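You operate a simulated robot arm through the tools that you are given. There is no shell and no other tool.

You run a simulated robot arm. Do the job below in one go: nothing can be reset, and whatever is moved stays where it is left.

## Task
Pack up the test rig: vent, wind the pump out, reset the pop lamp, zero its dials, bench lamp off.
Fine: leave the yellow vent lever open; the dials are the orange and the white one.

Only the result counts: the job must be done as asked and must still hold three seconds after the hand-in. Knocking over, shifting, dropping, spilling or breaking anything else fails it.

## Robot
A 6-joint arm with a two-finger gripper, fixed in place. Base frame: the origin is at the foot of the arm, x ahead of it, y to its left, z up; the work surface is at about z = 880. Units: mm, degrees, N and s.
Its first joint turns from -166.0 to 166.0 degrees. Payload 2.45 kg.
The tool frame sits at the grasp point between the pads (the TCP): z along the fingers, y along the line on which they close. The tips reach 20 mm beyond it. The gripper opens to 140 mm. The gripper's body begins 168 mm behind the TCP.
Orientation is that of the tool frame in the base frame, as a unit quaternion [x, y, z, w]. With the fingers straight down and closing along the base's y, the tool's x points along the base's -x, its y along +y and its z along -z.

## Interface
- The arm moves only by the tool jog_arm. Its argument "targets" is a list of rows, each a list of 2 entries, a list of its own where there are three numbers: the shift along the tool's x, y, z in units of 30 mm (1.0 is 30 mm), then the turn, a rotation vector about the tool's x, y, z in units of 6 degrees (1.0 is 6 degrees). In form: [[[x, y, z], [wx, wy, wz]], ...]. A call has 1 to 20 rows; each row shifts and turns the commanded pose from where the row before left it, along the tool's axes as they then stand. "hand" is the finger opening in mm, from 0 to 140, set as the call begins (left out, the last holds). A call with a number of a shift or a turn outside -1 to 1 is refused whole. A row lasts 0.2 s, in which the tool goes at most 50 mm and 8.6 degrees; a call with a longer step from one row to the next is refused whole, and so is a gripper value outside its range. A pose out of reach is approached as far as the arm can. The call stops where the force on the tool passes 40 N (or 10 N more than at its start, if that is more) or the arm is blocked; 0.2 s more then pass. The fingers move at their own pace (about 45 mm/s each) and stop on an object; they squeeze with about 40 N. The grip force told is the motor's: it shows also when the fingers shut on nothing. Time passes only in rows, and 0.2 s behind the last, so rows that do not move let the fingers close. It gives the time, the measured TCP pose, the force on the tool (base axes), the opening and the grip force at its end, in the units of the frame above (readings bear some noise), with the torque about the TCP (base axes, N m) and any sound that the robot's microphone picked up.
- Cameras (640 x 400 px; columns grow to the right, rows downward): "scene" is fixed at [401.6, -648.9, 1525.9]; the picture's right is [0.82, -0.57, 0.00], its down [-0.26, -0.37, -0.89] and it looks along [0.51, 0.73, -0.46] (base axes); focal length 352 px, centre (320, 200). "wrist" rides on the gripper at [78, 11, -209] in the tool frame; the picture's right is [-0.14, 0.99, 0.00], its down [-0.92, -0.13, -0.37] and it looks along [-0.37, -0.05, 0.93] (tool axes); focal length 280 px, centre (320, 200). There is no depth. A picture from a camera that has moved, and an enlarged one, comes with that camera's place and axes in the base frame and with its lens.
- get_image(camera): a new picture of that camera. No time passes.
- inspect(camera, box): a new picture of the part [left, top, right, bottom] of that camera's present view, enlarged. No time passes.
- sign_off(): hands the job in; it is judged then, once.

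Nothing tells you positions but the pictures and the camera data. Unless the task says otherwise, let go and move clear before handing in.

The tools are called after "Emit:" as name(argument=value, ...) on one line, values as JSON. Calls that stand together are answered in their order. jog_arm: Moves the arm, as the interface text tells. Its arguments: {"type":"object","properties":{"targets":{"type":"array"},"hand":{"type":"number"}},"required":["targets"]} The other tools are called the same way: get_image (camera) takes a picture; inspect (camera, box) takes an enlarged picture of a part of a camera's view; sign_off () hands the job in.

At the start:

```text
t: 0.0
tool_pos: [746.4, 325.3, 1243.6]
ee_rot: [0.0, 1.0, 0.0, 0.0]
contact_force: [0.5, -0.2, 0.7]
wrist_torque: [0.03, -0.01, 0.01]
gripper_width: 139.9
finger_force: 0.0
```

scene: 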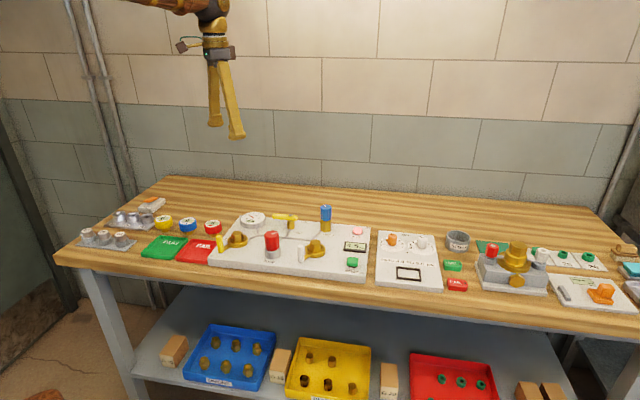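
wrist: 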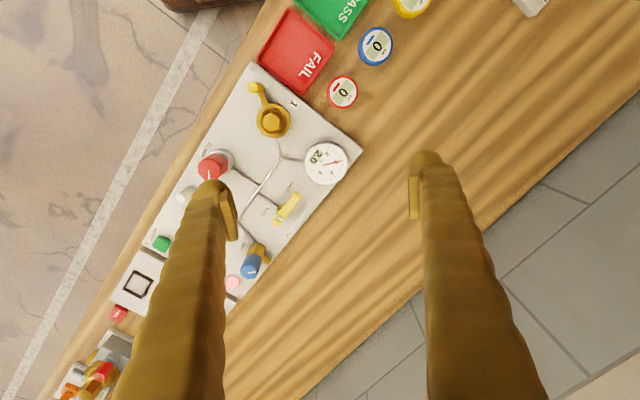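

I see a bench with a white test-rig panel (gauge, yellow lever, blue and red parts, brass crank pump), a second panel with orange and white dials, and other things further right. I'll look closer before moving.

Emit:
inspect(camera="scene", box=[200, 190, 380, 300])

Emit:
inspect(camera="scene", box=[360, 215, 500, 305])

Emit:
inspect(camera="scene", box=[460, 220, 640, 330])

Emit:
inspect(camera="scene", box=[60, 180, 240, 290])

Emit:
inspect(camera="wrist", box=[120, 50, 380, 310])

```text
3.56 times, centred on (290, 245) of scene
camera zoom: at [401.6, -648.9, 1525.9], right [0.82, -0.57, 0.0], down [-0.26, -0.37, -0.89], along [0.51, 0.73, -0.46], focal length 1253 px, centre (427, 40)
```

zoom: 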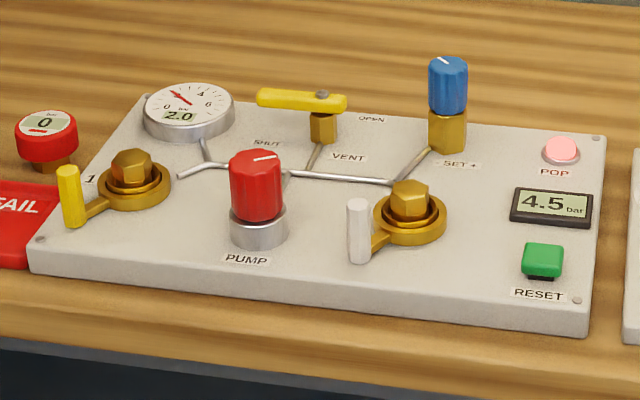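

```text
4.44 times, centred on (430, 260) of scene
camera zoom: at [401.6, -648.9, 1525.9], right [0.82, -0.57, 0.0], down [-0.26, -0.37, -0.89], along [0.51, 0.73, -0.46], focal length 1567 px, centre (-169, -67)
```

zoom: 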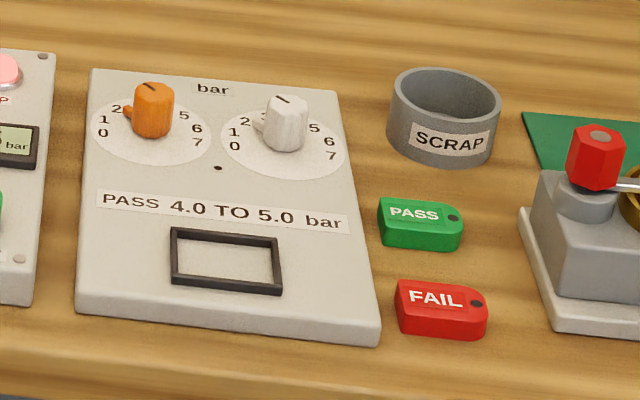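

```text
3.56 times, centred on (550, 275) of scene
camera zoom: at [401.6, -648.9, 1525.9], right [0.82, -0.57, 0.0], down [-0.26, -0.37, -0.89], along [0.51, 0.73, -0.46], focal length 1253 px, centre (-498, -67)
```

zoom: 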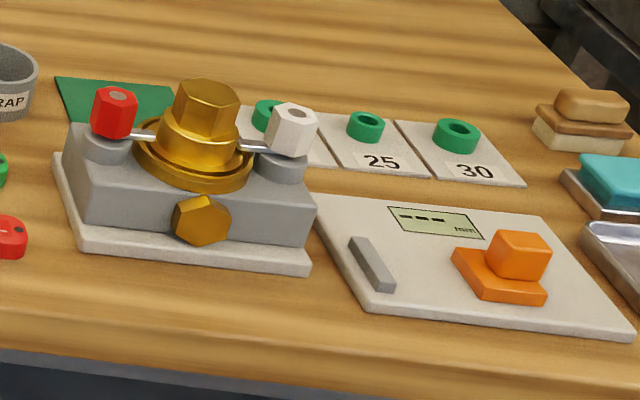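

```text
3.56 times, centred on (150, 235) of scene
camera zoom: at [401.6, -648.9, 1525.9], right [0.82, -0.57, 0.0], down [-0.26, -0.37, -0.89], along [0.51, 0.73, -0.46], focal length 1253 px, centre (924, 76)
```

zoom: 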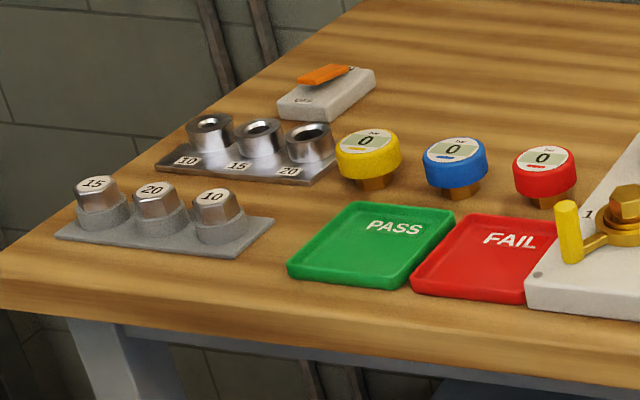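

```text
1.54 times, centred on (250, 180) of wrist
camera zoom: at [667.9, 335.6, 1451.4], right [0.14, 0.99, 0.0], down [0.92, -0.13, 0.37], along [0.37, -0.05, -0.93], focal length 431 px, centre (428, 231)
```

zoom: 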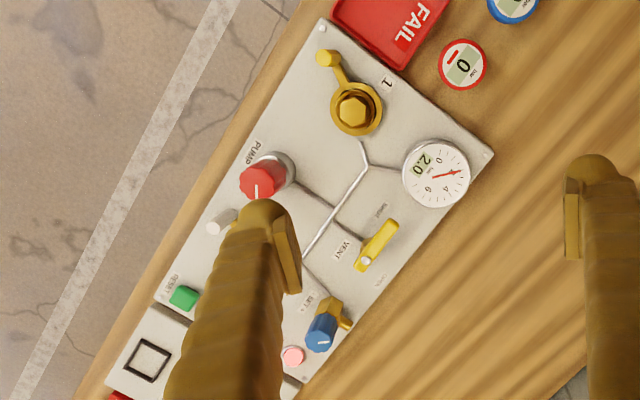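

The rig shows 2.0 bar on the gauge with the vent apparently pointing to SHUT, and a pink pop lamp. I still need to find the bench lamp switch, so I'm zooming in further.

Emit:
inspect(camera="scene", box=[130, 190, 178, 220])

Emit:
inspect(camera="scene", box=[592, 230, 640, 310])

Emit:
inspect(camera="scene", box=[260, 200, 324, 240])

Emit:
inspect(camera="scene", box=[376, 226, 440, 266])

Emit:
inspect(camera="scene", box=[330, 220, 378, 276])

Emit:
inspect(camera="scene", box=[0, 300, 640, 400])

```text
13.33 times, centred on (154, 205) of scene
camera zoom: at [401.6, -648.9, 1525.9], right [0.82, -0.57, 0.0], down [-0.26, -0.37, -0.89], along [0.51, 0.73, -0.46], focal length 4700 px, centre (2533, 133)
```

zoom: 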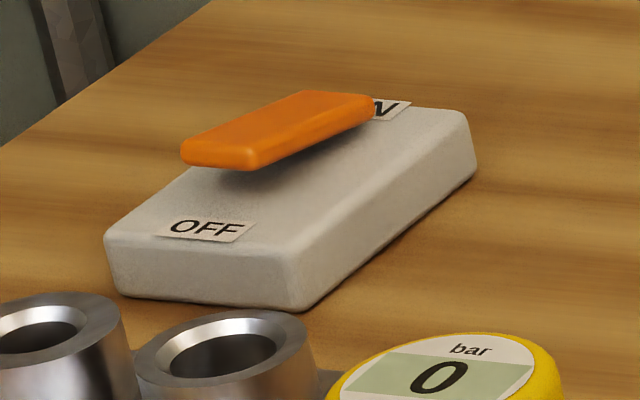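

```text
5.00 times, centred on (616, 270) of scene
camera zoom: at [401.6, -648.9, 1525.9], right [0.82, -0.57, 0.0], down [-0.26, -0.37, -0.89], along [0.51, 0.73, -0.46], focal length 1763 px, centre (-1160, -150)
```

zoom: 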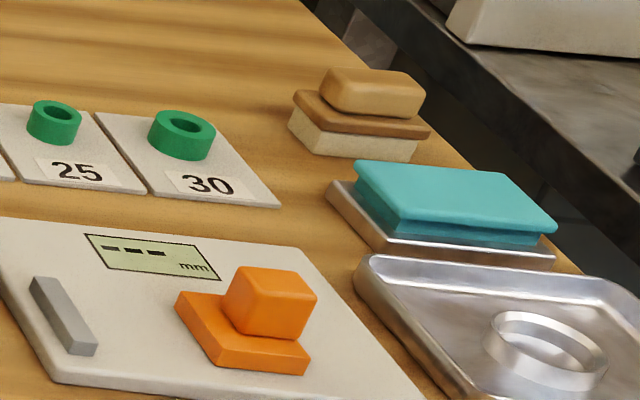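

```text
10.00 times, centred on (292, 220) of scene
camera zoom: at [401.6, -648.9, 1525.9], right [0.82, -0.57, 0.0], down [-0.26, -0.37, -0.89], along [0.51, 0.73, -0.46], focal length 3525 px, centre (600, 0)
```

zoom: 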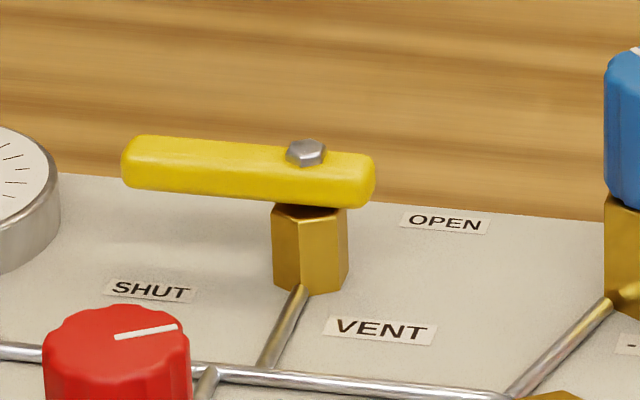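

```text
10.00 times, centred on (408, 246) of scene
camera zoom: at [401.6, -648.9, 1525.9], right [0.82, -0.57, 0.0], down [-0.26, -0.37, -0.89], along [0.51, 0.73, -0.46], focal length 3525 px, centre (-560, -260)
```

zoom: 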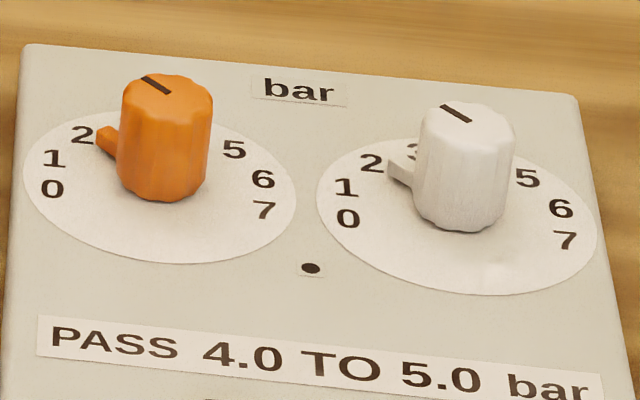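

```text
7.14 times, centred on (354, 248) of scene
camera zoom: at [401.6, -648.9, 1525.9], right [0.82, -0.57, 0.0], down [-0.26, -0.37, -0.89], along [0.51, 0.73, -0.46], focal length 2518 px, centre (77, -143)
```

zoom: 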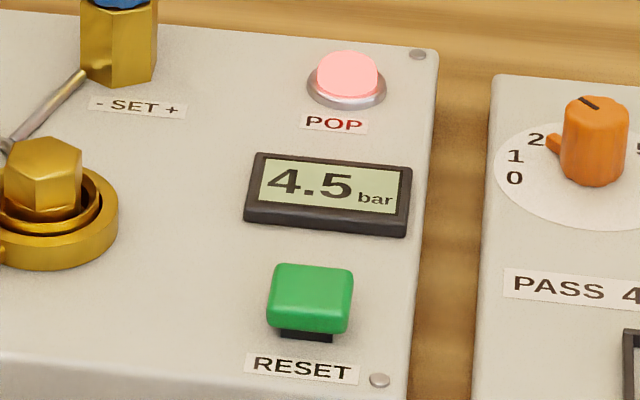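

```text
1.00 times, centred on (320, 350) of scene (not enlarged: the box is as wide or as high as the picture)
camera zoom: at [401.6, -648.9, 1525.9], right [0.82, -0.57, 0.0], down [-0.26, -0.37, -0.89], along [0.51, 0.73, -0.46], focal length 352 px, centre (320, 50)
```

zoom: 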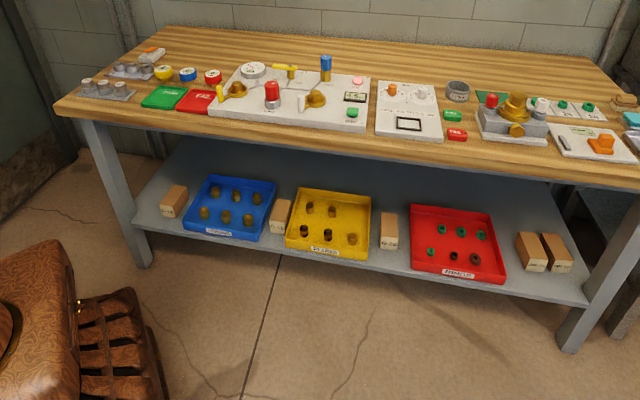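

The bench-lamp switch is the orange rocker at the left end, the vent handle pivots at about (894, 222, 955) and the pump knob is at about (770, 125). The bench runs at roughly 45° in the base frame, so I'm closing the hand and yawing the tool to line up with it for a better view.

Emit:
jog_arm(hand=0, targets=[[[0, 0, 0], [0, 0, -0.9167]], [[0, 0, 0], [0, 0, -0.9167]], [[0, 0, 0], [0, 0, -0.9167]], [[0, 0, 0], [0, 0, -0.9167]], [[0, 0, 0], [0, 0, -0.9167]], [[0, 0, 0], [0, 0, -0.9167]], [[0, 0, 0], [0, 0, -0.9167]], [[0, 0, 0], [0, 0, -0.9167]]])

Emit:
get_image(camera="wrist")

```text
t: 1.8
tool_pos: [745.3, 323.8, 1242.8]
ee_rot: [-0.375, 0.927, 0.0, 0.0]
contact_force: [-0.4, -0.3, 0.0]
wrist_torque: [0.0, 0.0, 0.01]
gripper_width: 0.1
finger_force: 16.3
```

```text
taken
camera wrist: at [682.2, 277.5, 1451.4], right [-0.59, 0.81, 0.0], down [0.75, 0.55, 0.37], along [0.3, 0.22, -0.93], focal length 280 px, centre (320, 200)
```

wrist: 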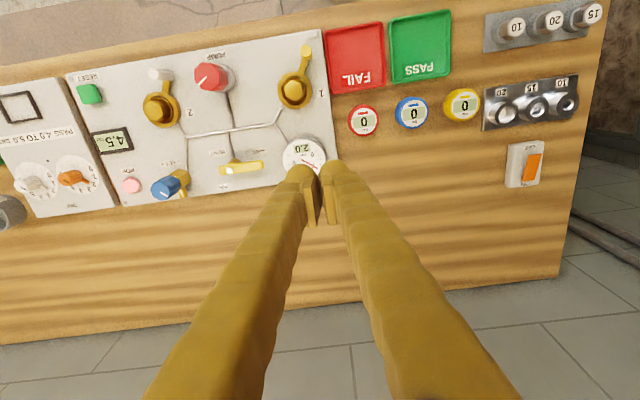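

The bench is at exactly -45°, and this view shows everything including the rocker. I'm zooming in on the wrist view to measure the controls.

Emit:
inspect(camera="wrist", box=[60, 30, 220, 130])

Emit:
inspect(camera="wrist", box=[180, 30, 340, 130])

Emit:
inspect(camera="wrist", box=[180, 110, 340, 210])

Emit:
inspect(camera="wrist", box=[60, 110, 220, 210])

Emit:
inspect(camera="wrist", box=[0, 130, 128, 230])

Emit:
inspect(camera="wrist", box=[480, 120, 580, 200])

```text
4.00 times, centred on (140, 80) of wrist
camera zoom: at [682.2, 277.5, 1451.4], right [-0.59, 0.81, 0.0], down [0.75, 0.55, 0.37], along [0.3, 0.22, -0.93], focal length 1122 px, centre (1040, 680)
```

zoom: 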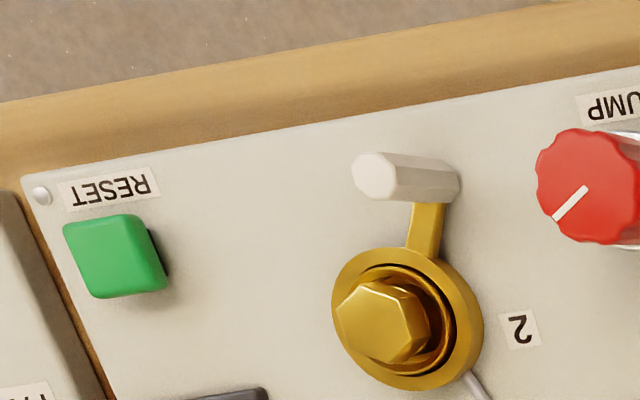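

```text
4.00 times, centred on (260, 80) of wrist
camera zoom: at [682.2, 277.5, 1451.4], right [-0.59, 0.81, 0.0], down [0.75, 0.55, 0.37], along [0.3, 0.22, -0.93], focal length 1122 px, centre (560, 680)
```

zoom: 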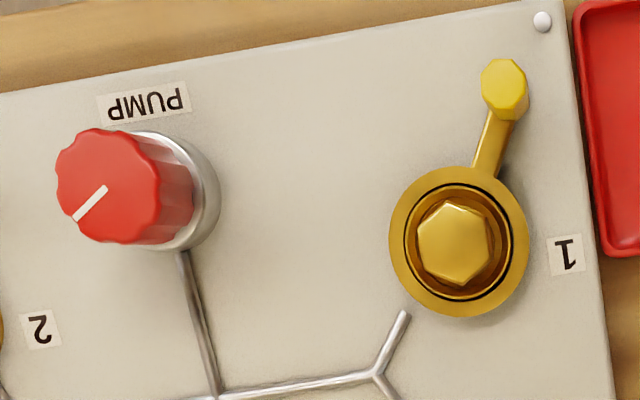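

```text
4.00 times, centred on (260, 160) of wrist
camera zoom: at [682.2, 277.5, 1451.4], right [-0.59, 0.81, 0.0], down [0.75, 0.55, 0.37], along [0.3, 0.22, -0.93], focal length 1122 px, centre (560, 360)
```

zoom: 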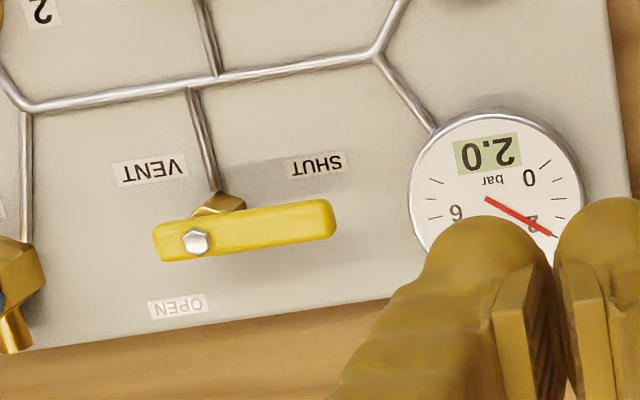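

```text
4.00 times, centred on (140, 160) of wrist
camera zoom: at [682.2, 277.5, 1451.4], right [-0.59, 0.81, 0.0], down [0.75, 0.55, 0.37], along [0.3, 0.22, -0.93], focal length 1122 px, centre (1040, 360)
```

zoom: 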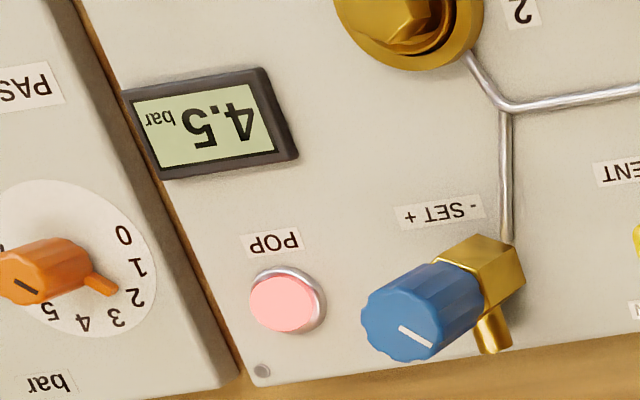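

```text
4.00 times, centred on (64, 180) of wrist
camera zoom: at [682.2, 277.5, 1451.4], right [-0.59, 0.81, 0.0], down [0.75, 0.55, 0.37], along [0.3, 0.22, -0.93], focal length 1122 px, centre (1344, 280)
```

zoom: 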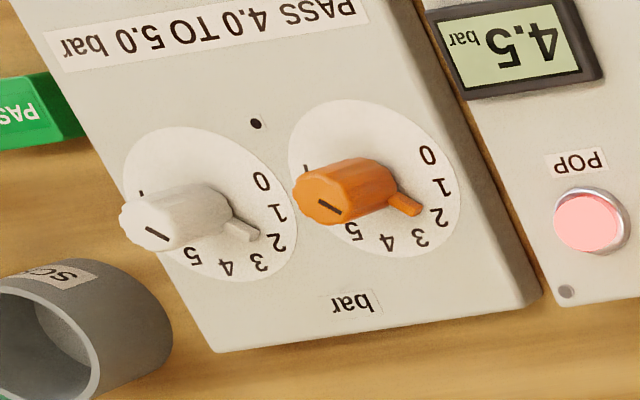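

```text
5.00 times, centred on (530, 160) of wrist
camera zoom: at [682.2, 277.5, 1451.4], right [-0.59, 0.81, 0.0], down [0.75, 0.55, 0.37], along [0.3, 0.22, -0.93], focal length 1402 px, centre (-730, 400)
```

zoom: 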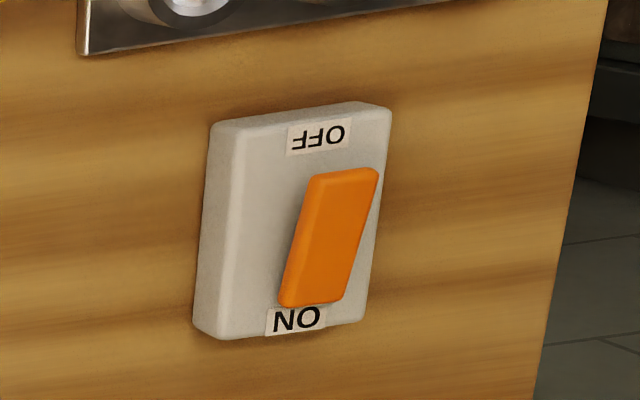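

The panel top is at z≈905. The vent handle points bench-left from a pivot about 473 mm along and 791 mm deep in bench axes, and I take OPEN to be with the handle turned to the back. I'll come down in front of the handle with closed fingers.

Emit:
jog_arm(hand=0, targets=[[[0.06, 0, 0], [0, 0, -0.1667]], [[0, -0.54, 1], [0, 0, 0]], [[0, -0.54, 1], [0, 0, 0]], [[0, -0.54, 1], [0, 0, 0]], [[0, -0.54, 1], [0, 0, 0]], [[0, -0.54, 1], [0, 0, 0]], [[0, -0.54, 1], [0, 0, 0]], [[0, -0.54, 1], [0, 0, 0]], [[0, -0.54, 1], [0, 0, 0]], [[0, 0, 0], [0, 0, 0]]])

Emit:
get_image(camera="wrist")

Emit:
get_image(camera="scene")

```text
t: 4.0
tool_pos: [836.6, 230.6, 1002.8]
ee_rot: [-0.383, 0.924, 0.0, 0.0]
contact_force: [-0.4, 0.7, -0.5]
wrist_torque: [-0.02, 0.02, -0.01]
gripper_width: 0.0
finger_force: 29.5
```

```text
taken
camera wrist: at [774.0, 182.7, 1210.4], right [-0.6, 0.8, 0.0], down [0.74, 0.56, 0.37], along [0.29, 0.22, -0.93], focal length 280 px, centre (320, 200)
```

wrist: 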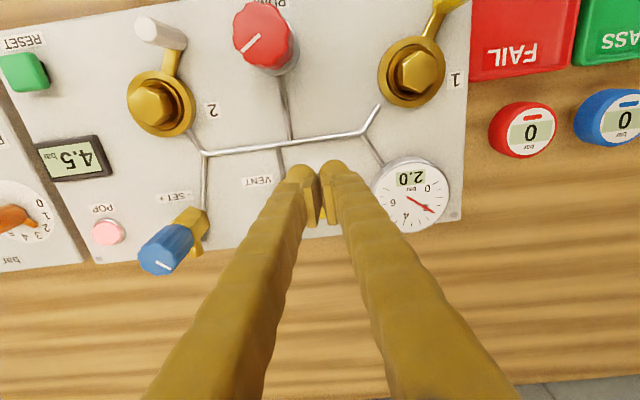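

```text
taken
```

scene: 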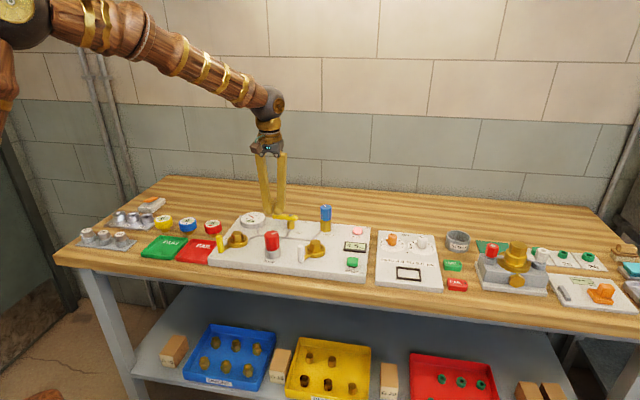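

The tool is lined up in front of the vent handle. I'm lowering it to handle height and then sweeping the handle toward the back.

Emit:
jog_arm(hand=0, targets=[[[0, 0, 0.96], [0, 0, 0]], [[0, 0, 0.96], [0, 0, 0]], [[-0.19, 0.013, 0], [0, 0, 0]], [[-0.19, 0.013, 0], [0, 0, 0]], [[-0.25, 0.125, 0], [0, 0, 0]], [[-0.25, 0.125, 0], [0, 0, 0]], [[-0.35, 0, 0], [0, 0, 0]], [[-0.35, 0, 0], [0, 0, 0]], [[0, 0, 0], [0, 0, 0]]])

Emit:
inspect(camera="scene", box=[220, 180, 348, 260])

```text
t: 6.0
tool_pos: [862.2, 271.2, 945.8]
ee_rot: [-0.382, 0.924, 0.0, -0.001]
contact_force: [0.4, -1.2, -0.4]
wrist_torque: [-0.02, 0.02, 0.0]
gripper_width: 0.0
finger_force: 29.9
```

```text
5.00 times, centred on (284, 220) of scene
camera zoom: at [401.6, -648.9, 1525.9], right [0.82, -0.57, 0.0], down [-0.26, -0.37, -0.89], along [0.51, 0.73, -0.46], focal length 1763 px, centre (500, 100)
```

zoom: 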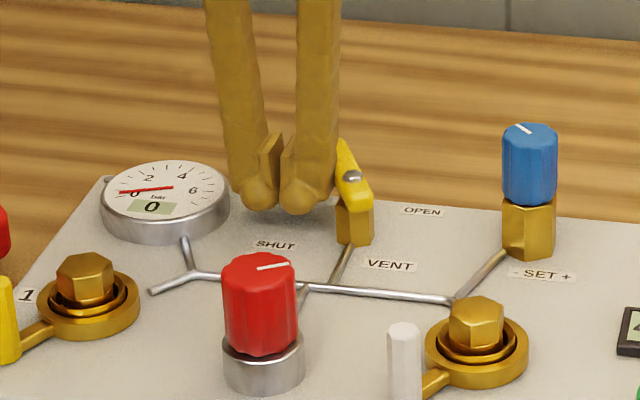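

The handle is turning freely and the gauge has dropped to 0. I'm continuing the sweep to the fully open position.

Emit:
jog_arm(hand=0, targets=[[[-0.33, -0.17, 0], [0, 0, 0]], [[-0.33, -0.17, 0], [0, 0, 0]], [[-0.23, -0.36, 0], [0, 0, 0]], [[-0.23, -0.36, 0], [0, 0, 0]], [[0, -0.2, 0], [0, 0, 0]], [[0, 0, 0], [0, 0, 0]]])

Emit:
inspect(camera="scene", box=[220, 180, 348, 260])

Emit:
get_image(camera="wrist")

```text
t: 6.8
tool_pos: [890.9, 278.2, 944.6]
ee_rot: [-0.383, 0.924, 0.002, -0.004]
contact_force: [-6.4, 9.2, 1.2]
wrist_torque: [-0.13, -0.1, -0.11]
gripper_width: 0.0
finger_force: 29.2
stopped in row 4: the force on the tool passed its limit at 59 N (the readings are from after the stop); the commanded pose is now the measured one
```

```text
5.00 times, centred on (284, 220) of scene
camera zoom: at [401.6, -648.9, 1525.9], right [0.82, -0.57, 0.0], down [-0.26, -0.37, -0.89], along [0.51, 0.73, -0.46], focal length 1763 px, centre (500, 100)
```

zoom: 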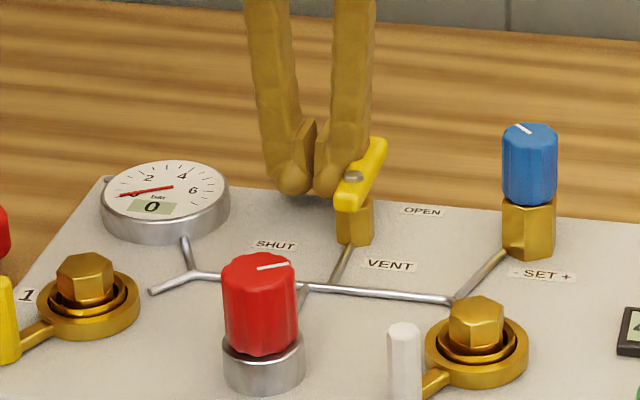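

```text
taken
camera wrist: at [831.8, 229.8, 1153.4], right [-0.6, 0.8, 0.01], down [0.74, 0.56, 0.36], along [0.29, 0.22, -0.93], focal length 280 px, centre (320, 200)
```

wrist: 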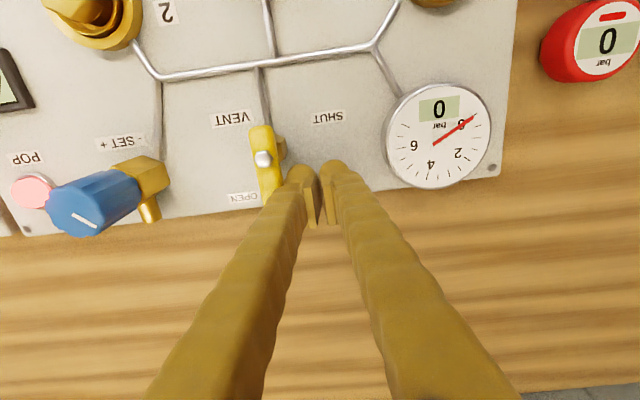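

The handle hit its stop at 90°, beside OPEN, and the gauge reads 0. Next I'm backing off, rising and moving over the pump knob at about (774, 124).

Emit:
jog_arm(hand=0, targets=[[[0, 0.5, 0], [0, 0, 0]], [[0, 0.3, -0.5], [0, 0, 0]], [[0, 0, -1], [0, 0, 0]], [[0, 0, -1], [0, 0, 0]], [[0, 0, -1], [0, 0, 0]], [[0.9, -0.2, -0.5], [0, 0, 0]], [[0.9, -0.2, 0], [0, 0, 0]], [[0.9, -0.2, 0], [0, 0, 0]], [[0.9, -0.2, 0], [0, 0, 0]], [[0.9, -0.3, 0], [0, 0, 0]], [[0.9, -0.3, 0], [0, 0, 0]], [[0.9, -0.3, 0], [0, 0, 0]], [[0, 0, 0], [0, 0, 0]]])

Emit:
get_image(camera="wrist")

Emit:
inspect(camera="scene", box=[220, 180, 348, 260])

```text
t: 9.6
tool_pos: [779.8, 125.6, 1064.6]
ee_rot: [-0.383, 0.924, 0.002, -0.003]
contact_force: [1.0, 0.6, -0.5]
wrist_torque: [0.02, 0.01, -0.01]
gripper_width: 0.0
finger_force: 29.3
```

```text
taken
camera wrist: at [718.6, 77.4, 1274.2], right [-0.6, 0.8, 0.01], down [0.74, 0.56, 0.36], along [0.29, 0.22, -0.93], focal length 280 px, centre (320, 200)
```

wrist: 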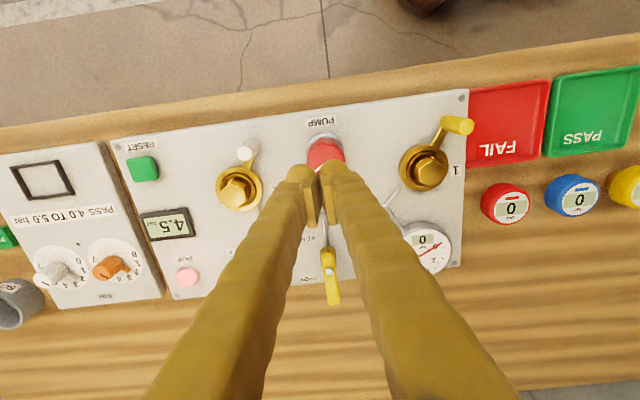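

```text
5.00 times, centred on (284, 220) of scene
camera zoom: at [401.6, -648.9, 1525.9], right [0.82, -0.57, 0.0], down [-0.26, -0.37, -0.89], along [0.51, 0.73, -0.46], focal length 1763 px, centre (500, 100)
```

zoom: 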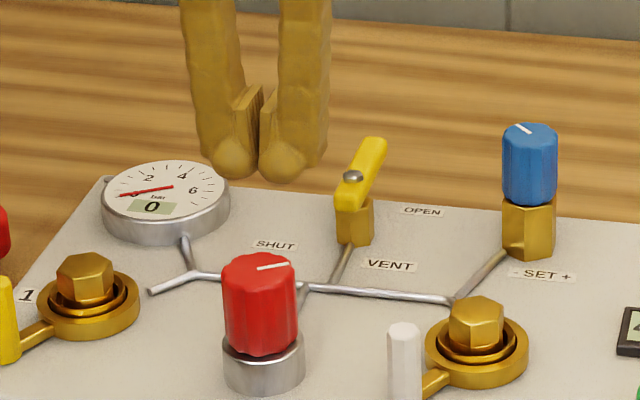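

The vent handle stays at OPEN. I'm opening the fingers to see the pump knob and check my alignment before descending.

Emit:
jog_arm(hand=80, targets=[[[0.17, 0.1, 0], [0, 0, 0]], [[0, 0, 0], [0, 0, 0]], [[0, 0, 0], [0, 0, 0]], [[0, 0, 0], [0, 0, 0]], [[0, 0, 0], [0, 0, 0]]])

Emit:
get_image(camera="wrist")

Emit:
inspect(camera="wrist", box=[256, 110, 384, 190])

Emit:
inspect(camera="scene", box=[240, 210, 304, 250])

```text
t: 10.8
tool_pos: [773.8, 124.3, 1065.6]
ee_rot: [-0.382, 0.924, 0.001, -0.004]
contact_force: [-0.1, -0.4, 0.1]
wrist_torque: [0.0, 0.0, 0.02]
gripper_width: 79.9
finger_force: 0.0
```

```text
taken
camera wrist: at [712.9, 75.7, 1274.4], right [-0.6, 0.8, 0.01], down [0.74, 0.56, 0.36], along [0.29, 0.22, -0.93], focal length 280 px, centre (320, 200)
```

wrist: 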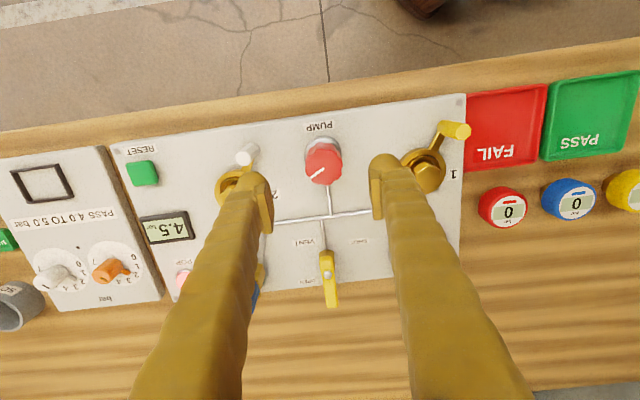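

```text
5.00 times, centred on (320, 150) of wrist
camera zoom: at [712.9, 75.7, 1274.4], right [-0.6, 0.8, 0.01], down [0.74, 0.56, 0.36], along [0.29, 0.22, -0.93], focal length 1402 px, centre (320, 450)
```

zoom: 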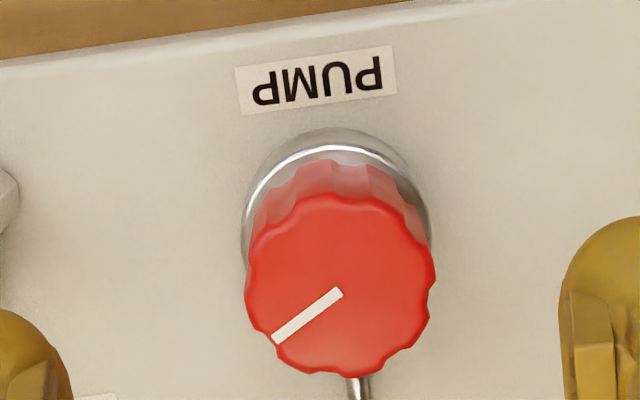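

```text
10.00 times, centred on (272, 230) of scene
camera zoom: at [401.6, -648.9, 1525.9], right [0.82, -0.57, 0.0], down [-0.26, -0.37, -0.89], along [0.51, 0.73, -0.46], focal length 3525 px, centre (800, -100)
```

zoom: 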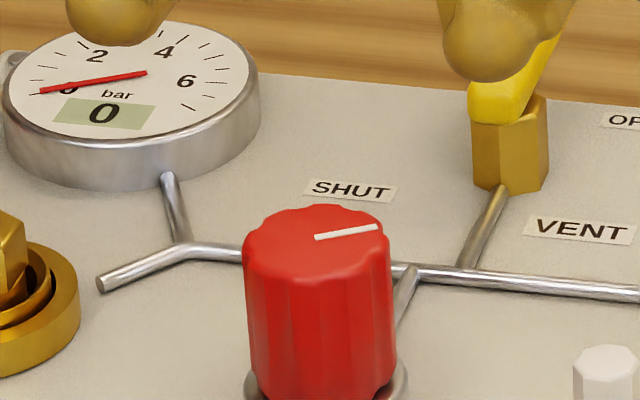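

The pump knob is centred at about (774.5, 127) with its top at z≈976 and is 41 mm wide. I'm turning the wrist clockwise while still high, so I have a long counter-clockwise stroke for winding out.

Emit:
jog_arm(hand=70, targets=[[[-0.08, 0.05, 0], [0, 0, 1]], [[0, 0, 0], [0, 0, 1]], [[0, 0, 0], [0, 0, 1]], [[0, 0, 0], [0, 0, 1]], [[0, 0, 0], [0, 0, 1]], [[0, 0, 0], [0, 0, 1]], [[0, 0, 0], [0, 0, 1]], [[0, 0, 0], [0, 0, 1]], [[0, 0, 0], [0, 0, 1]], [[0, 0, 0], [0, 0, 1]], [[0, 0, 0], [0, 0, 1]], [[0, 0, 0], [0, 0, 1]], [[0, 0, 0], [0, 0, 1]], [[0, 0, 0], [0, 0, 1]], [[0, 0, 0], [0, 0, 1]], [[0, 0, 0], [0, 0, 1]], [[0, 0, 0], [0, 0, 1]], [[0, 0, 0], [0, 0, 1]], [[0, 0, 0], [0, 0, 1]], [[0, 0, 0], [0, 0, 1]]])

Emit:
get_image(camera="wrist")

```text
t: 15.0
tool_pos: [774.0, 126.5, 1066.0]
ee_rot: [0.608, 0.794, -0.002, -0.003]
contact_force: [0.9, 0.8, 0.7]
wrist_torque: [-0.02, 0.01, -0.03]
gripper_width: 70.0
finger_force: 0.0
```

```text
taken
camera wrist: at [766.2, 203.4, 1273.9], right [0.99, 0.12, -0.01], down [0.12, -0.92, 0.37], along [0.04, -0.37, -0.93], focal length 280 px, centre (320, 200)
```

wrist: 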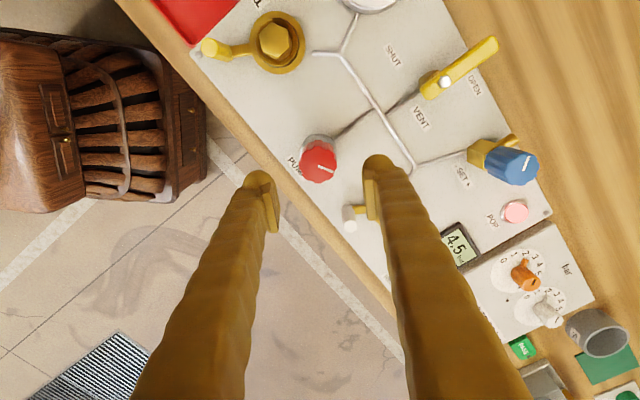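

The wrist turned freely to -75° and the tool is over the knob. I'm descending around it and closing gently.

Emit:
jog_arm(hand=70, targets=[[[0, 0, 0.9], [0, 0, 0]], [[0, 0, 0.9], [0, 0, 0]], [[0, 0, 0.9], [0, 0, 0]], [[0, 0, 0.85], [0, 0, 0]], [[0, 0, 0], [0, 0, 0]]])

Emit:
inspect(camera="scene", box=[220, 190, 348, 270])

```text
t: 16.2
tool_pos: [773.3, 126.4, 959.4]
ee_rot: [0.609, 0.793, -0.002, -0.004]
contact_force: [0.6, 0.3, 0.3]
wrist_torque: [0.0, 0.0, 0.01]
gripper_width: 69.9
finger_force: 0.0
```

```text
5.00 times, centred on (284, 230) of scene
camera zoom: at [401.6, -648.9, 1525.9], right [0.82, -0.57, 0.0], down [-0.26, -0.37, -0.89], along [0.51, 0.73, -0.46], focal length 1763 px, centre (500, 50)
```

zoom: 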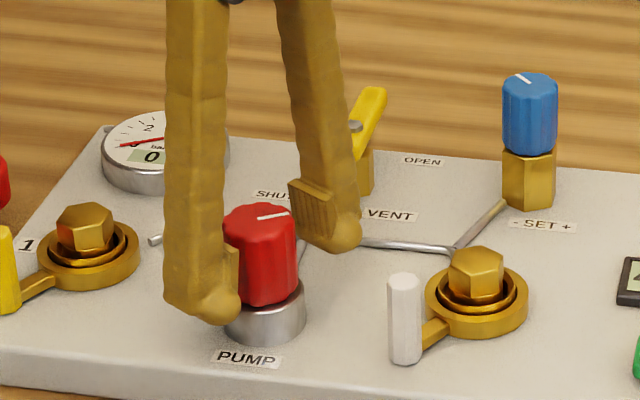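

The fingers straddle the knob cleanly. I'm closing and then making a first counter-clockwise test turn.

Emit:
jog_arm(hand=0, targets=[[[0, 0, 0], [0, 0, 0]], [[0, 0, 0], [0, 0, 0]], [[0, 0, 0], [0, 0, 0]], [[0, 0, 0], [0, 0, 0]]])

Emit:
jog_arm(hand=0, targets=[[[0, 0, 0], [0, 0, -0.8]], [[0, 0, 0], [0, 0, -0.8]], [[0, 0, 0], [0, 0, -0.8]], [[0, 0, 0], [0, 0, -0.8]], [[0, 0, 0], [0, 0, -0.8]], [[0, 0, 0], [0, 0, -0.8]]])

Emit:
inspect(camera="scene", box=[220, 190, 348, 270])

```text
t: 17.1
tool_pos: [772.0, 125.1, 959.0]
ee_rot: [0.608, 0.794, -0.004, -0.004]
contact_force: [-11.0, -3.3, 8.0]
wrist_torque: [0.06, -0.48, 0.04]
gripper_width: 40.8
finger_force: 33.2
stopped in row 4: the force on the tool passed its limit at 45 N (the readings are from after the stop); the commanded pose is now the measured one
```

```text
t: 18.4
tool_pos: [770.6, 124.9, 958.7]
ee_rot: [0.392, 0.92, -0.002, -0.005]
contact_force: [-13.6, 3.8, 9.8]
wrist_torque: [0.2, -0.39, 0.02]
gripper_width: 40.6
finger_force: 45.0
```

```text
5.00 times, centred on (284, 230) of scene
camera zoom: at [401.6, -648.9, 1525.9], right [0.82, -0.57, 0.0], down [-0.26, -0.37, -0.89], along [0.51, 0.73, -0.46], focal length 1763 px, centre (500, 50)
```

zoom: 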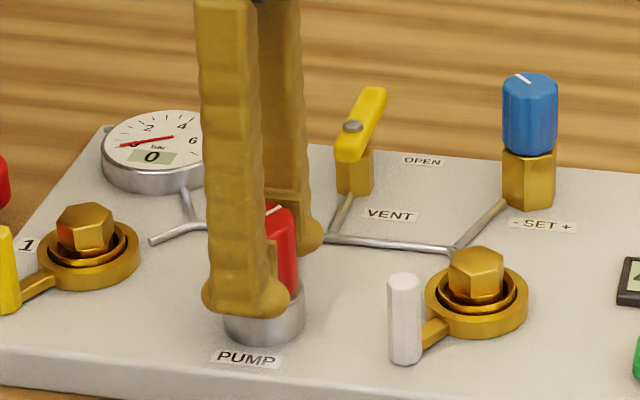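

The knob turns easily with the grip. I'm taking out a small sideways offset and continuing counter-clockwise.

Emit:
jog_arm(hand=0, targets=[[[0.053, -0.041, 0], [0, 0, -1]], [[0, 0, 0], [0, 0, -1]], [[0, 0, 0], [0, 0, -1]], [[0, 0, 0], [0, 0, -1]], [[0, 0, 0], [0, 0, -1]], [[0, 0, 0], [0, 0, -1]], [[0, 0, 0], [0, 0, -1]], [[0, 0, 0], [0, 0, -1]], [[0, 0, 0], [0, 0, -1]], [[0, 0, 0], [0, 0, -1]], [[0, 0, 0], [0, 0, -1]], [[0, 0, 0], [0, 0, -1]], [[0, 0, 0], [0, 0, -1]], [[0, 0, 0], [0, 0, -1]], [[0, 0, 0], [0, 0, -1]], [[0, 0, 0], [0, 0, -1]]])

Emit:
inspect(camera="scene", box=[220, 190, 348, 270])

Emit:
inspect(camera="wrist", box=[240, 100, 400, 200])

```text
t: 19.3
tool_pos: [771.6, 125.1, 959.2]
ee_rot: [0.251, 0.968, -0.001, -0.003]
contact_force: [5.6, 2.3, -5.4]
wrist_torque: [0.07, -0.28, -0.03]
gripper_width: 40.6
finger_force: 44.9
stopped in row 4: the force on the tool passed its limit at 42 N (the readings are from after the stop); the commanded pose is now the measured one
```

```text
5.00 times, centred on (284, 230) of scene
camera zoom: at [401.6, -648.9, 1525.9], right [0.82, -0.57, 0.0], down [-0.26, -0.37, -0.89], along [0.51, 0.73, -0.46], focal length 1763 px, centre (500, 50)
```

zoom: 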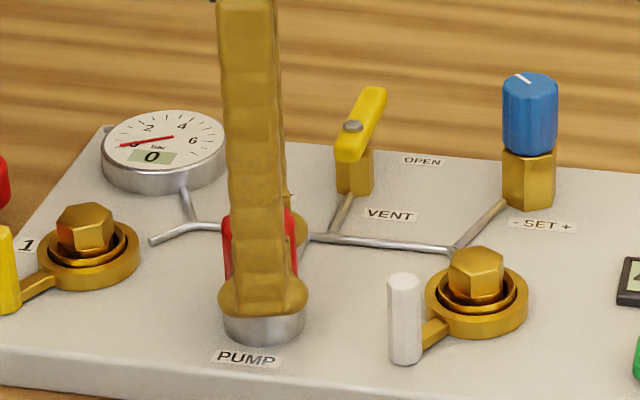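

```text
4.00 times, centred on (320, 150) of wrist
camera zoom: at [711.5, 173.4, 1168.6], right [0.6, 0.8, 0.0], down [0.75, -0.56, 0.36], along [0.29, -0.22, -0.93], focal length 1122 px, centre (320, 400)
```

zoom: 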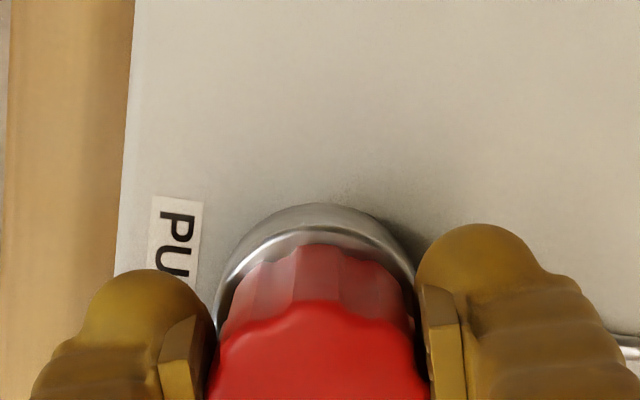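

The turn stopped on a side-force peak, probably from my small shift. I'm continuing the counter-clockwise turn without any shift.

Emit:
jog_arm(hand=0, targets=[[[0, 0, 0], [0, 0, -0.7]], [[0, 0, 0], [0, 0, -0.7]], [[0, 0, 0], [0, 0, -0.7]], [[0, 0, 0], [0, 0, -0.7]], [[0, 0, 0], [0, 0, -0.7]], [[0, 0, 0], [0, 0, -0.7]], [[0, 0, 0], [0, 0, -0.7]], [[0, 0, 0], [0, 0, -0.7]], [[0, 0, 0], [0, 0, -0.7]], [[0, 0, 0], [0, 0, -0.7]]])

Emit:
inspect(camera="scene", box=[220, 190, 348, 270])

```text
t: 21.2
tool_pos: [772.8, 128.2, 960.6]
ee_rot: [-0.054, 0.999, 0.001, -0.004]
contact_force: [1.1, 5.2, -2.7]
wrist_torque: [-0.12, -0.09, -0.88]
gripper_width: 40.8
finger_force: 44.8
stopped in row 9: the force on the tool passed its limit at 42 N (the readings are from after the stop); the commanded pose is now the measured one
```

```text
5.00 times, centred on (284, 230) of scene
camera zoom: at [401.6, -648.9, 1525.9], right [0.82, -0.57, 0.0], down [-0.26, -0.37, -0.89], along [0.51, 0.73, -0.46], focal length 1763 px, centre (500, 50)
```

zoom: 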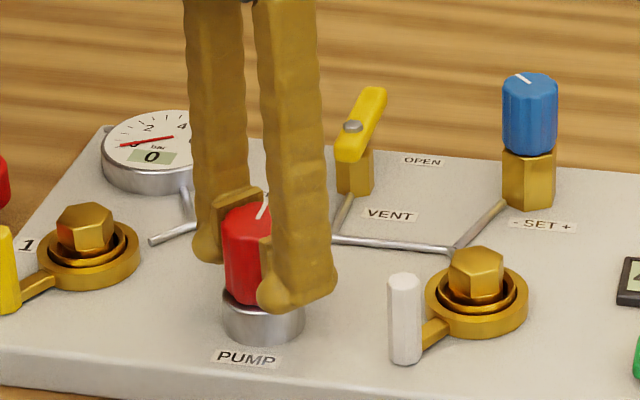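

The tool met real torque resistance after about 80°, with the mark now pointing to the back. I'm releasing to look at the knob itself.

Emit:
jog_arm(hand=70, targets=[[[0, 0, 0], [0, 0, 0]], [[0, 0, 0], [0, 0, 0]], [[0, 0, -1], [0, 0, 0]], [[0, 0, -1], [0, 0, 0]], [[0, 0, -1], [0, 0, 0]], [[0, 0, 0], [0, 0, 0]]])

Emit:
get_image(camera="wrist")

Emit:
inspect(camera="wrist", box=[256, 120, 384, 200])

Emit:
inspect(camera="scene", box=[240, 210, 304, 250])

```text
t: 22.6
tool_pos: [771.6, 125.6, 1051.7]
ee_rot: [-0.054, 0.999, 0.001, -0.003]
contact_force: [0.0, -0.7, 0.9]
wrist_torque: [-0.01, 0.01, 0.02]
gripper_width: 70.1
finger_force: 0.0
```

```text
taken
camera wrist: at [696.9, 127.5, 1260.5], right [0.03, 1.0, 0.0], down [0.93, -0.03, 0.36], along [0.36, -0.01, -0.93], focal length 280 px, centre (320, 200)
```

wrist: 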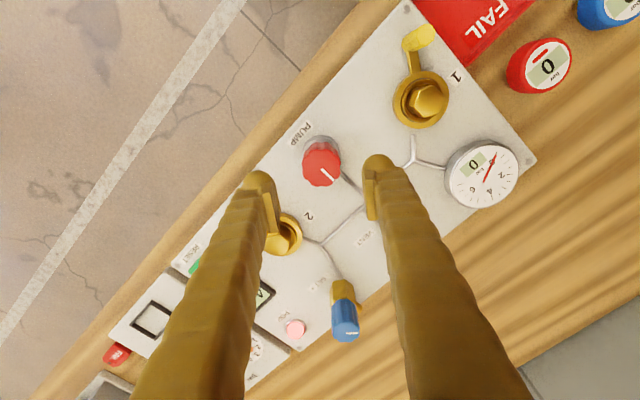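

```text
5.00 times, centred on (320, 160) of wrist
camera zoom: at [696.9, 127.5, 1260.5], right [0.03, 1.0, 0.0], down [0.93, -0.03, 0.36], along [0.36, -0.01, -0.93], focal length 1402 px, centre (320, 400)
```

zoom: 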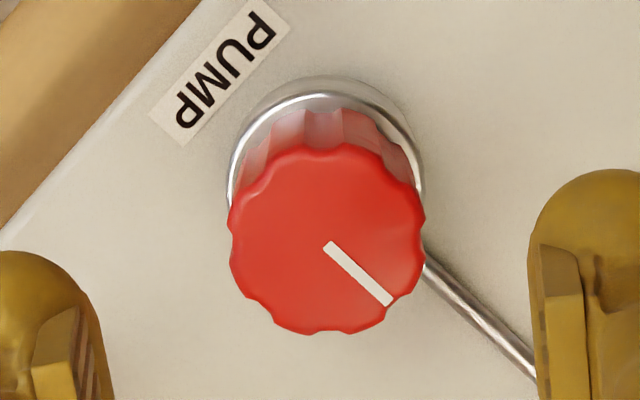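

```text
10.00 times, centred on (272, 230) of scene
camera zoom: at [401.6, -648.9, 1525.9], right [0.82, -0.57, 0.0], down [-0.26, -0.37, -0.89], along [0.51, 0.73, -0.46], focal length 3525 px, centre (800, -100)
```

zoom: 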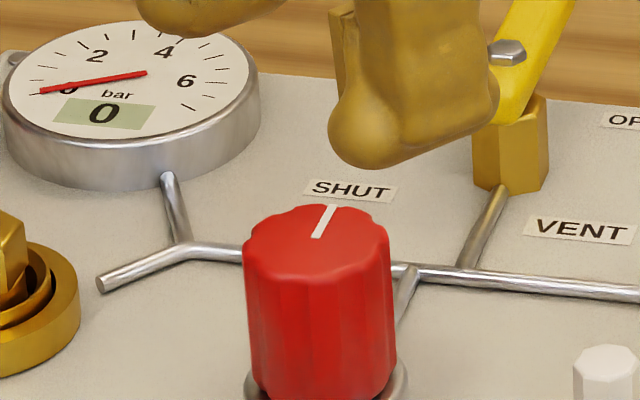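

The pump mark now points squarely to the back, about 62° on from its start while the wrist turned 81°, so it looks like an end stop. I'll regrip from a fresh angle and turn again to confirm.

Emit:
jog_arm(hand=70, targets=[[[-0.053, 0.058, 0], [0, 0, 1]], [[0, 0, 0], [0, 0, 1]], [[0, 0, 0], [0, 0, 1]], [[0, 0, 0], [0, 0, 1]], [[0, 0, 0], [0, 0, 1]], [[0, 0, 0], [0, 0, 1]], [[0, 0, 1], [0, 0, 0]], [[0, 0, 1], [0, 0, 0]], [[0, 0, 1], [0, 0, 0]], [[0, 0, 0], [0, 0, 0]]])

Emit:
jog_arm(hand=36, targets=[[[0, 0, 0], [0, 0, 0]], [[0, 0, 0], [0, 0, 0]], [[0, 0, 0], [0, 0, 0]], [[0, 0, 0], [0, 0, 0]], [[0, 0, 0], [0, 0, 0]]])

Emit:
jog_arm(targets=[[[0, 0, 0], [0, 0, -0.6]], [[0, 0, 0], [0, 0, -0.6]], [[0, 0, 0], [0, 0, -0.6]], [[0, 0, 0], [0, 0, -0.6]], [[0, 0, 0], [0, 0, -0.6]], [[0, 0, 0], [0, 0, -0.6]], [[0, 0, 0], [0, 0, 0]]])

Emit:
inspect(camera="scene", box=[220, 190, 348, 270])

```text
t: 24.8
tool_pos: [775.0, 129.9, 959.4]
ee_rot: [0.257, 0.966, 0.0, -0.003]
contact_force: [-0.3, 0.1, -0.4]
wrist_torque: [0.02, -0.03, 0.04]
gripper_width: 69.9
finger_force: 0.1
```

```text
t: 26.0
tool_pos: [774.0, 127.8, 960.0]
ee_rot: [0.257, 0.966, 0.0, -0.003]
contact_force: [-9.8, -18.0, -1.7]
wrist_torque: [0.29, -0.08, 0.05]
gripper_width: 47.1
finger_force: 8.1
```

```text
t: 27.6
tool_pos: [774.0, 129.0, 959.9]
ee_rot: [0.073, 0.997, 0.001, -0.003]
contact_force: [-7.7, -12.8, 1.4]
wrist_torque: [-0.06, -0.01, -0.04]
gripper_width: 44.9
finger_force: 7.0
```

```text
5.00 times, centred on (284, 230) of scene
camera zoom: at [401.6, -648.9, 1525.9], right [0.82, -0.57, 0.0], down [-0.26, -0.37, -0.89], along [0.51, 0.73, -0.46], focal length 1763 px, centre (500, 50)
```

zoom: 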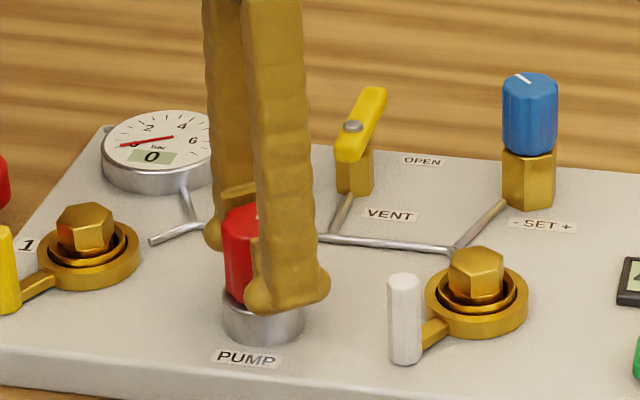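

The last grip was off-centre and too loose to turn anything. I'm recentring on about (772, 125.5), gripping firmly and turning again.

Emit:
jog_arm(hand=65, targets=[[[0.067, -0.118, 0], [0, 0, 0]], [[0, 0, 0], [0, 0, 0]], [[0, 0, 0], [0, 0, 1]], [[0, 0, 0], [0, 0, 1]], [[0, 0, 0], [0, 0, 1]], [[0, 0, 0], [0, 0, 1]], [[0, 0, 0], [0, 0, 1]], [[0, 0, 0], [0, 0, 0]]])

Emit:
jog_arm(hand=0, targets=[[[0, 0, 0], [0, 0, 0]], [[0, 0, 0], [0, 0, 0]], [[0, 0, 0], [0, 0, 0]], [[0, 0, 0], [0, 0, 0]], [[0, 0, 0], [0, 0, 0]]])

Emit:
inspect(camera="scene", box=[220, 190, 348, 270])

```text
t: 29.4
tool_pos: [772.1, 124.7, 960.7]
ee_rot: [0.328, 0.945, -0.001, -0.004]
contact_force: [0.3, 0.2, 0.3]
wrist_torque: [-0.02, 0.0, 0.02]
gripper_width: 65.0
finger_force: 0.1
```

```text
t: 30.6
tool_pos: [772.7, 125.7, 960.9]
ee_rot: [0.328, 0.945, 0.0, -0.003]
contact_force: [14.2, 16.5, -4.6]
wrist_torque: [0.18, -0.16, -0.05]
gripper_width: 40.7
finger_force: 44.7
```

```text
5.00 times, centred on (284, 230) of scene
camera zoom: at [401.6, -648.9, 1525.9], right [0.82, -0.57, 0.0], down [-0.26, -0.37, -0.89], along [0.51, 0.73, -0.46], focal length 1763 px, centre (500, 50)
```

zoom: 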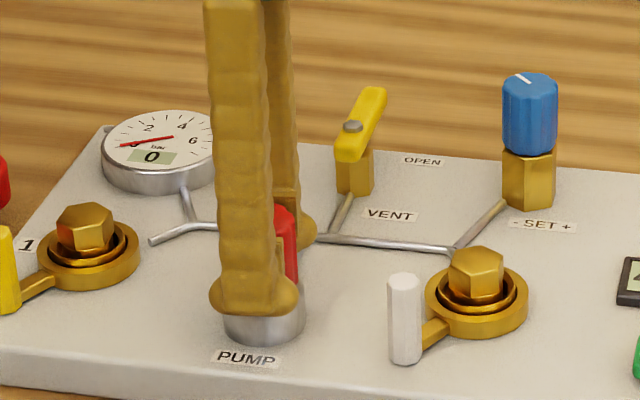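

The grip is firm now and needs only a 1 mm centring nudge. I'm turning counter-clockwise.

Emit:
jog_arm(hand=0, targets=[[[0, 0.04, 0], [0, 0, -0.5]], [[0, 0, 0], [0, 0, -0.5]], [[0, 0, 0], [0, 0, -0.5]], [[0, 0, 0], [0, 0, -0.5]], [[0, 0, 0], [0, 0, -0.5]], [[0, 0, 0], [0, 0, -0.5]], [[0, 0, 0], [0, 0, -0.5]], [[0, 0, 0], [0, 0, -0.5]], [[0, 0, 0], [0, 0, -0.5]], [[0, 0, 0], [0, 0, -0.5]]])

Emit:
inspect(camera="scene", box=[220, 190, 348, 270])

```text
t: 32.8
tool_pos: [773.1, 127.6, 959.8]
ee_rot: [0.071, 0.997, 0.001, -0.005]
contact_force: [7.2, 10.2, 0.1]
wrist_torque: [0.05, -0.06, -0.92]
gripper_width: 40.8
finger_force: 45.0
```

```text
5.00 times, centred on (284, 230) of scene
camera zoom: at [401.6, -648.9, 1525.9], right [0.82, -0.57, 0.0], down [-0.26, -0.37, -0.89], along [0.51, 0.73, -0.46], focal length 1763 px, centre (500, 50)
```

zoom: 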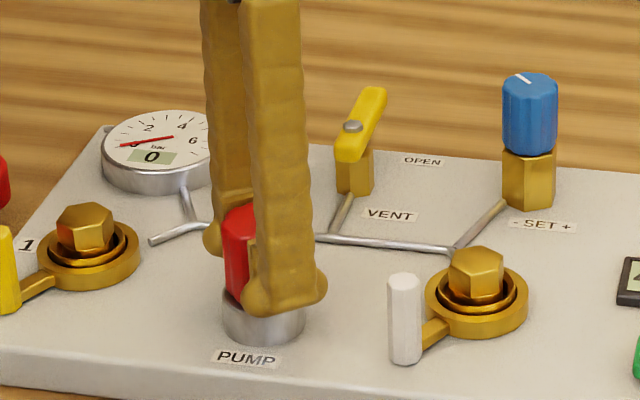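

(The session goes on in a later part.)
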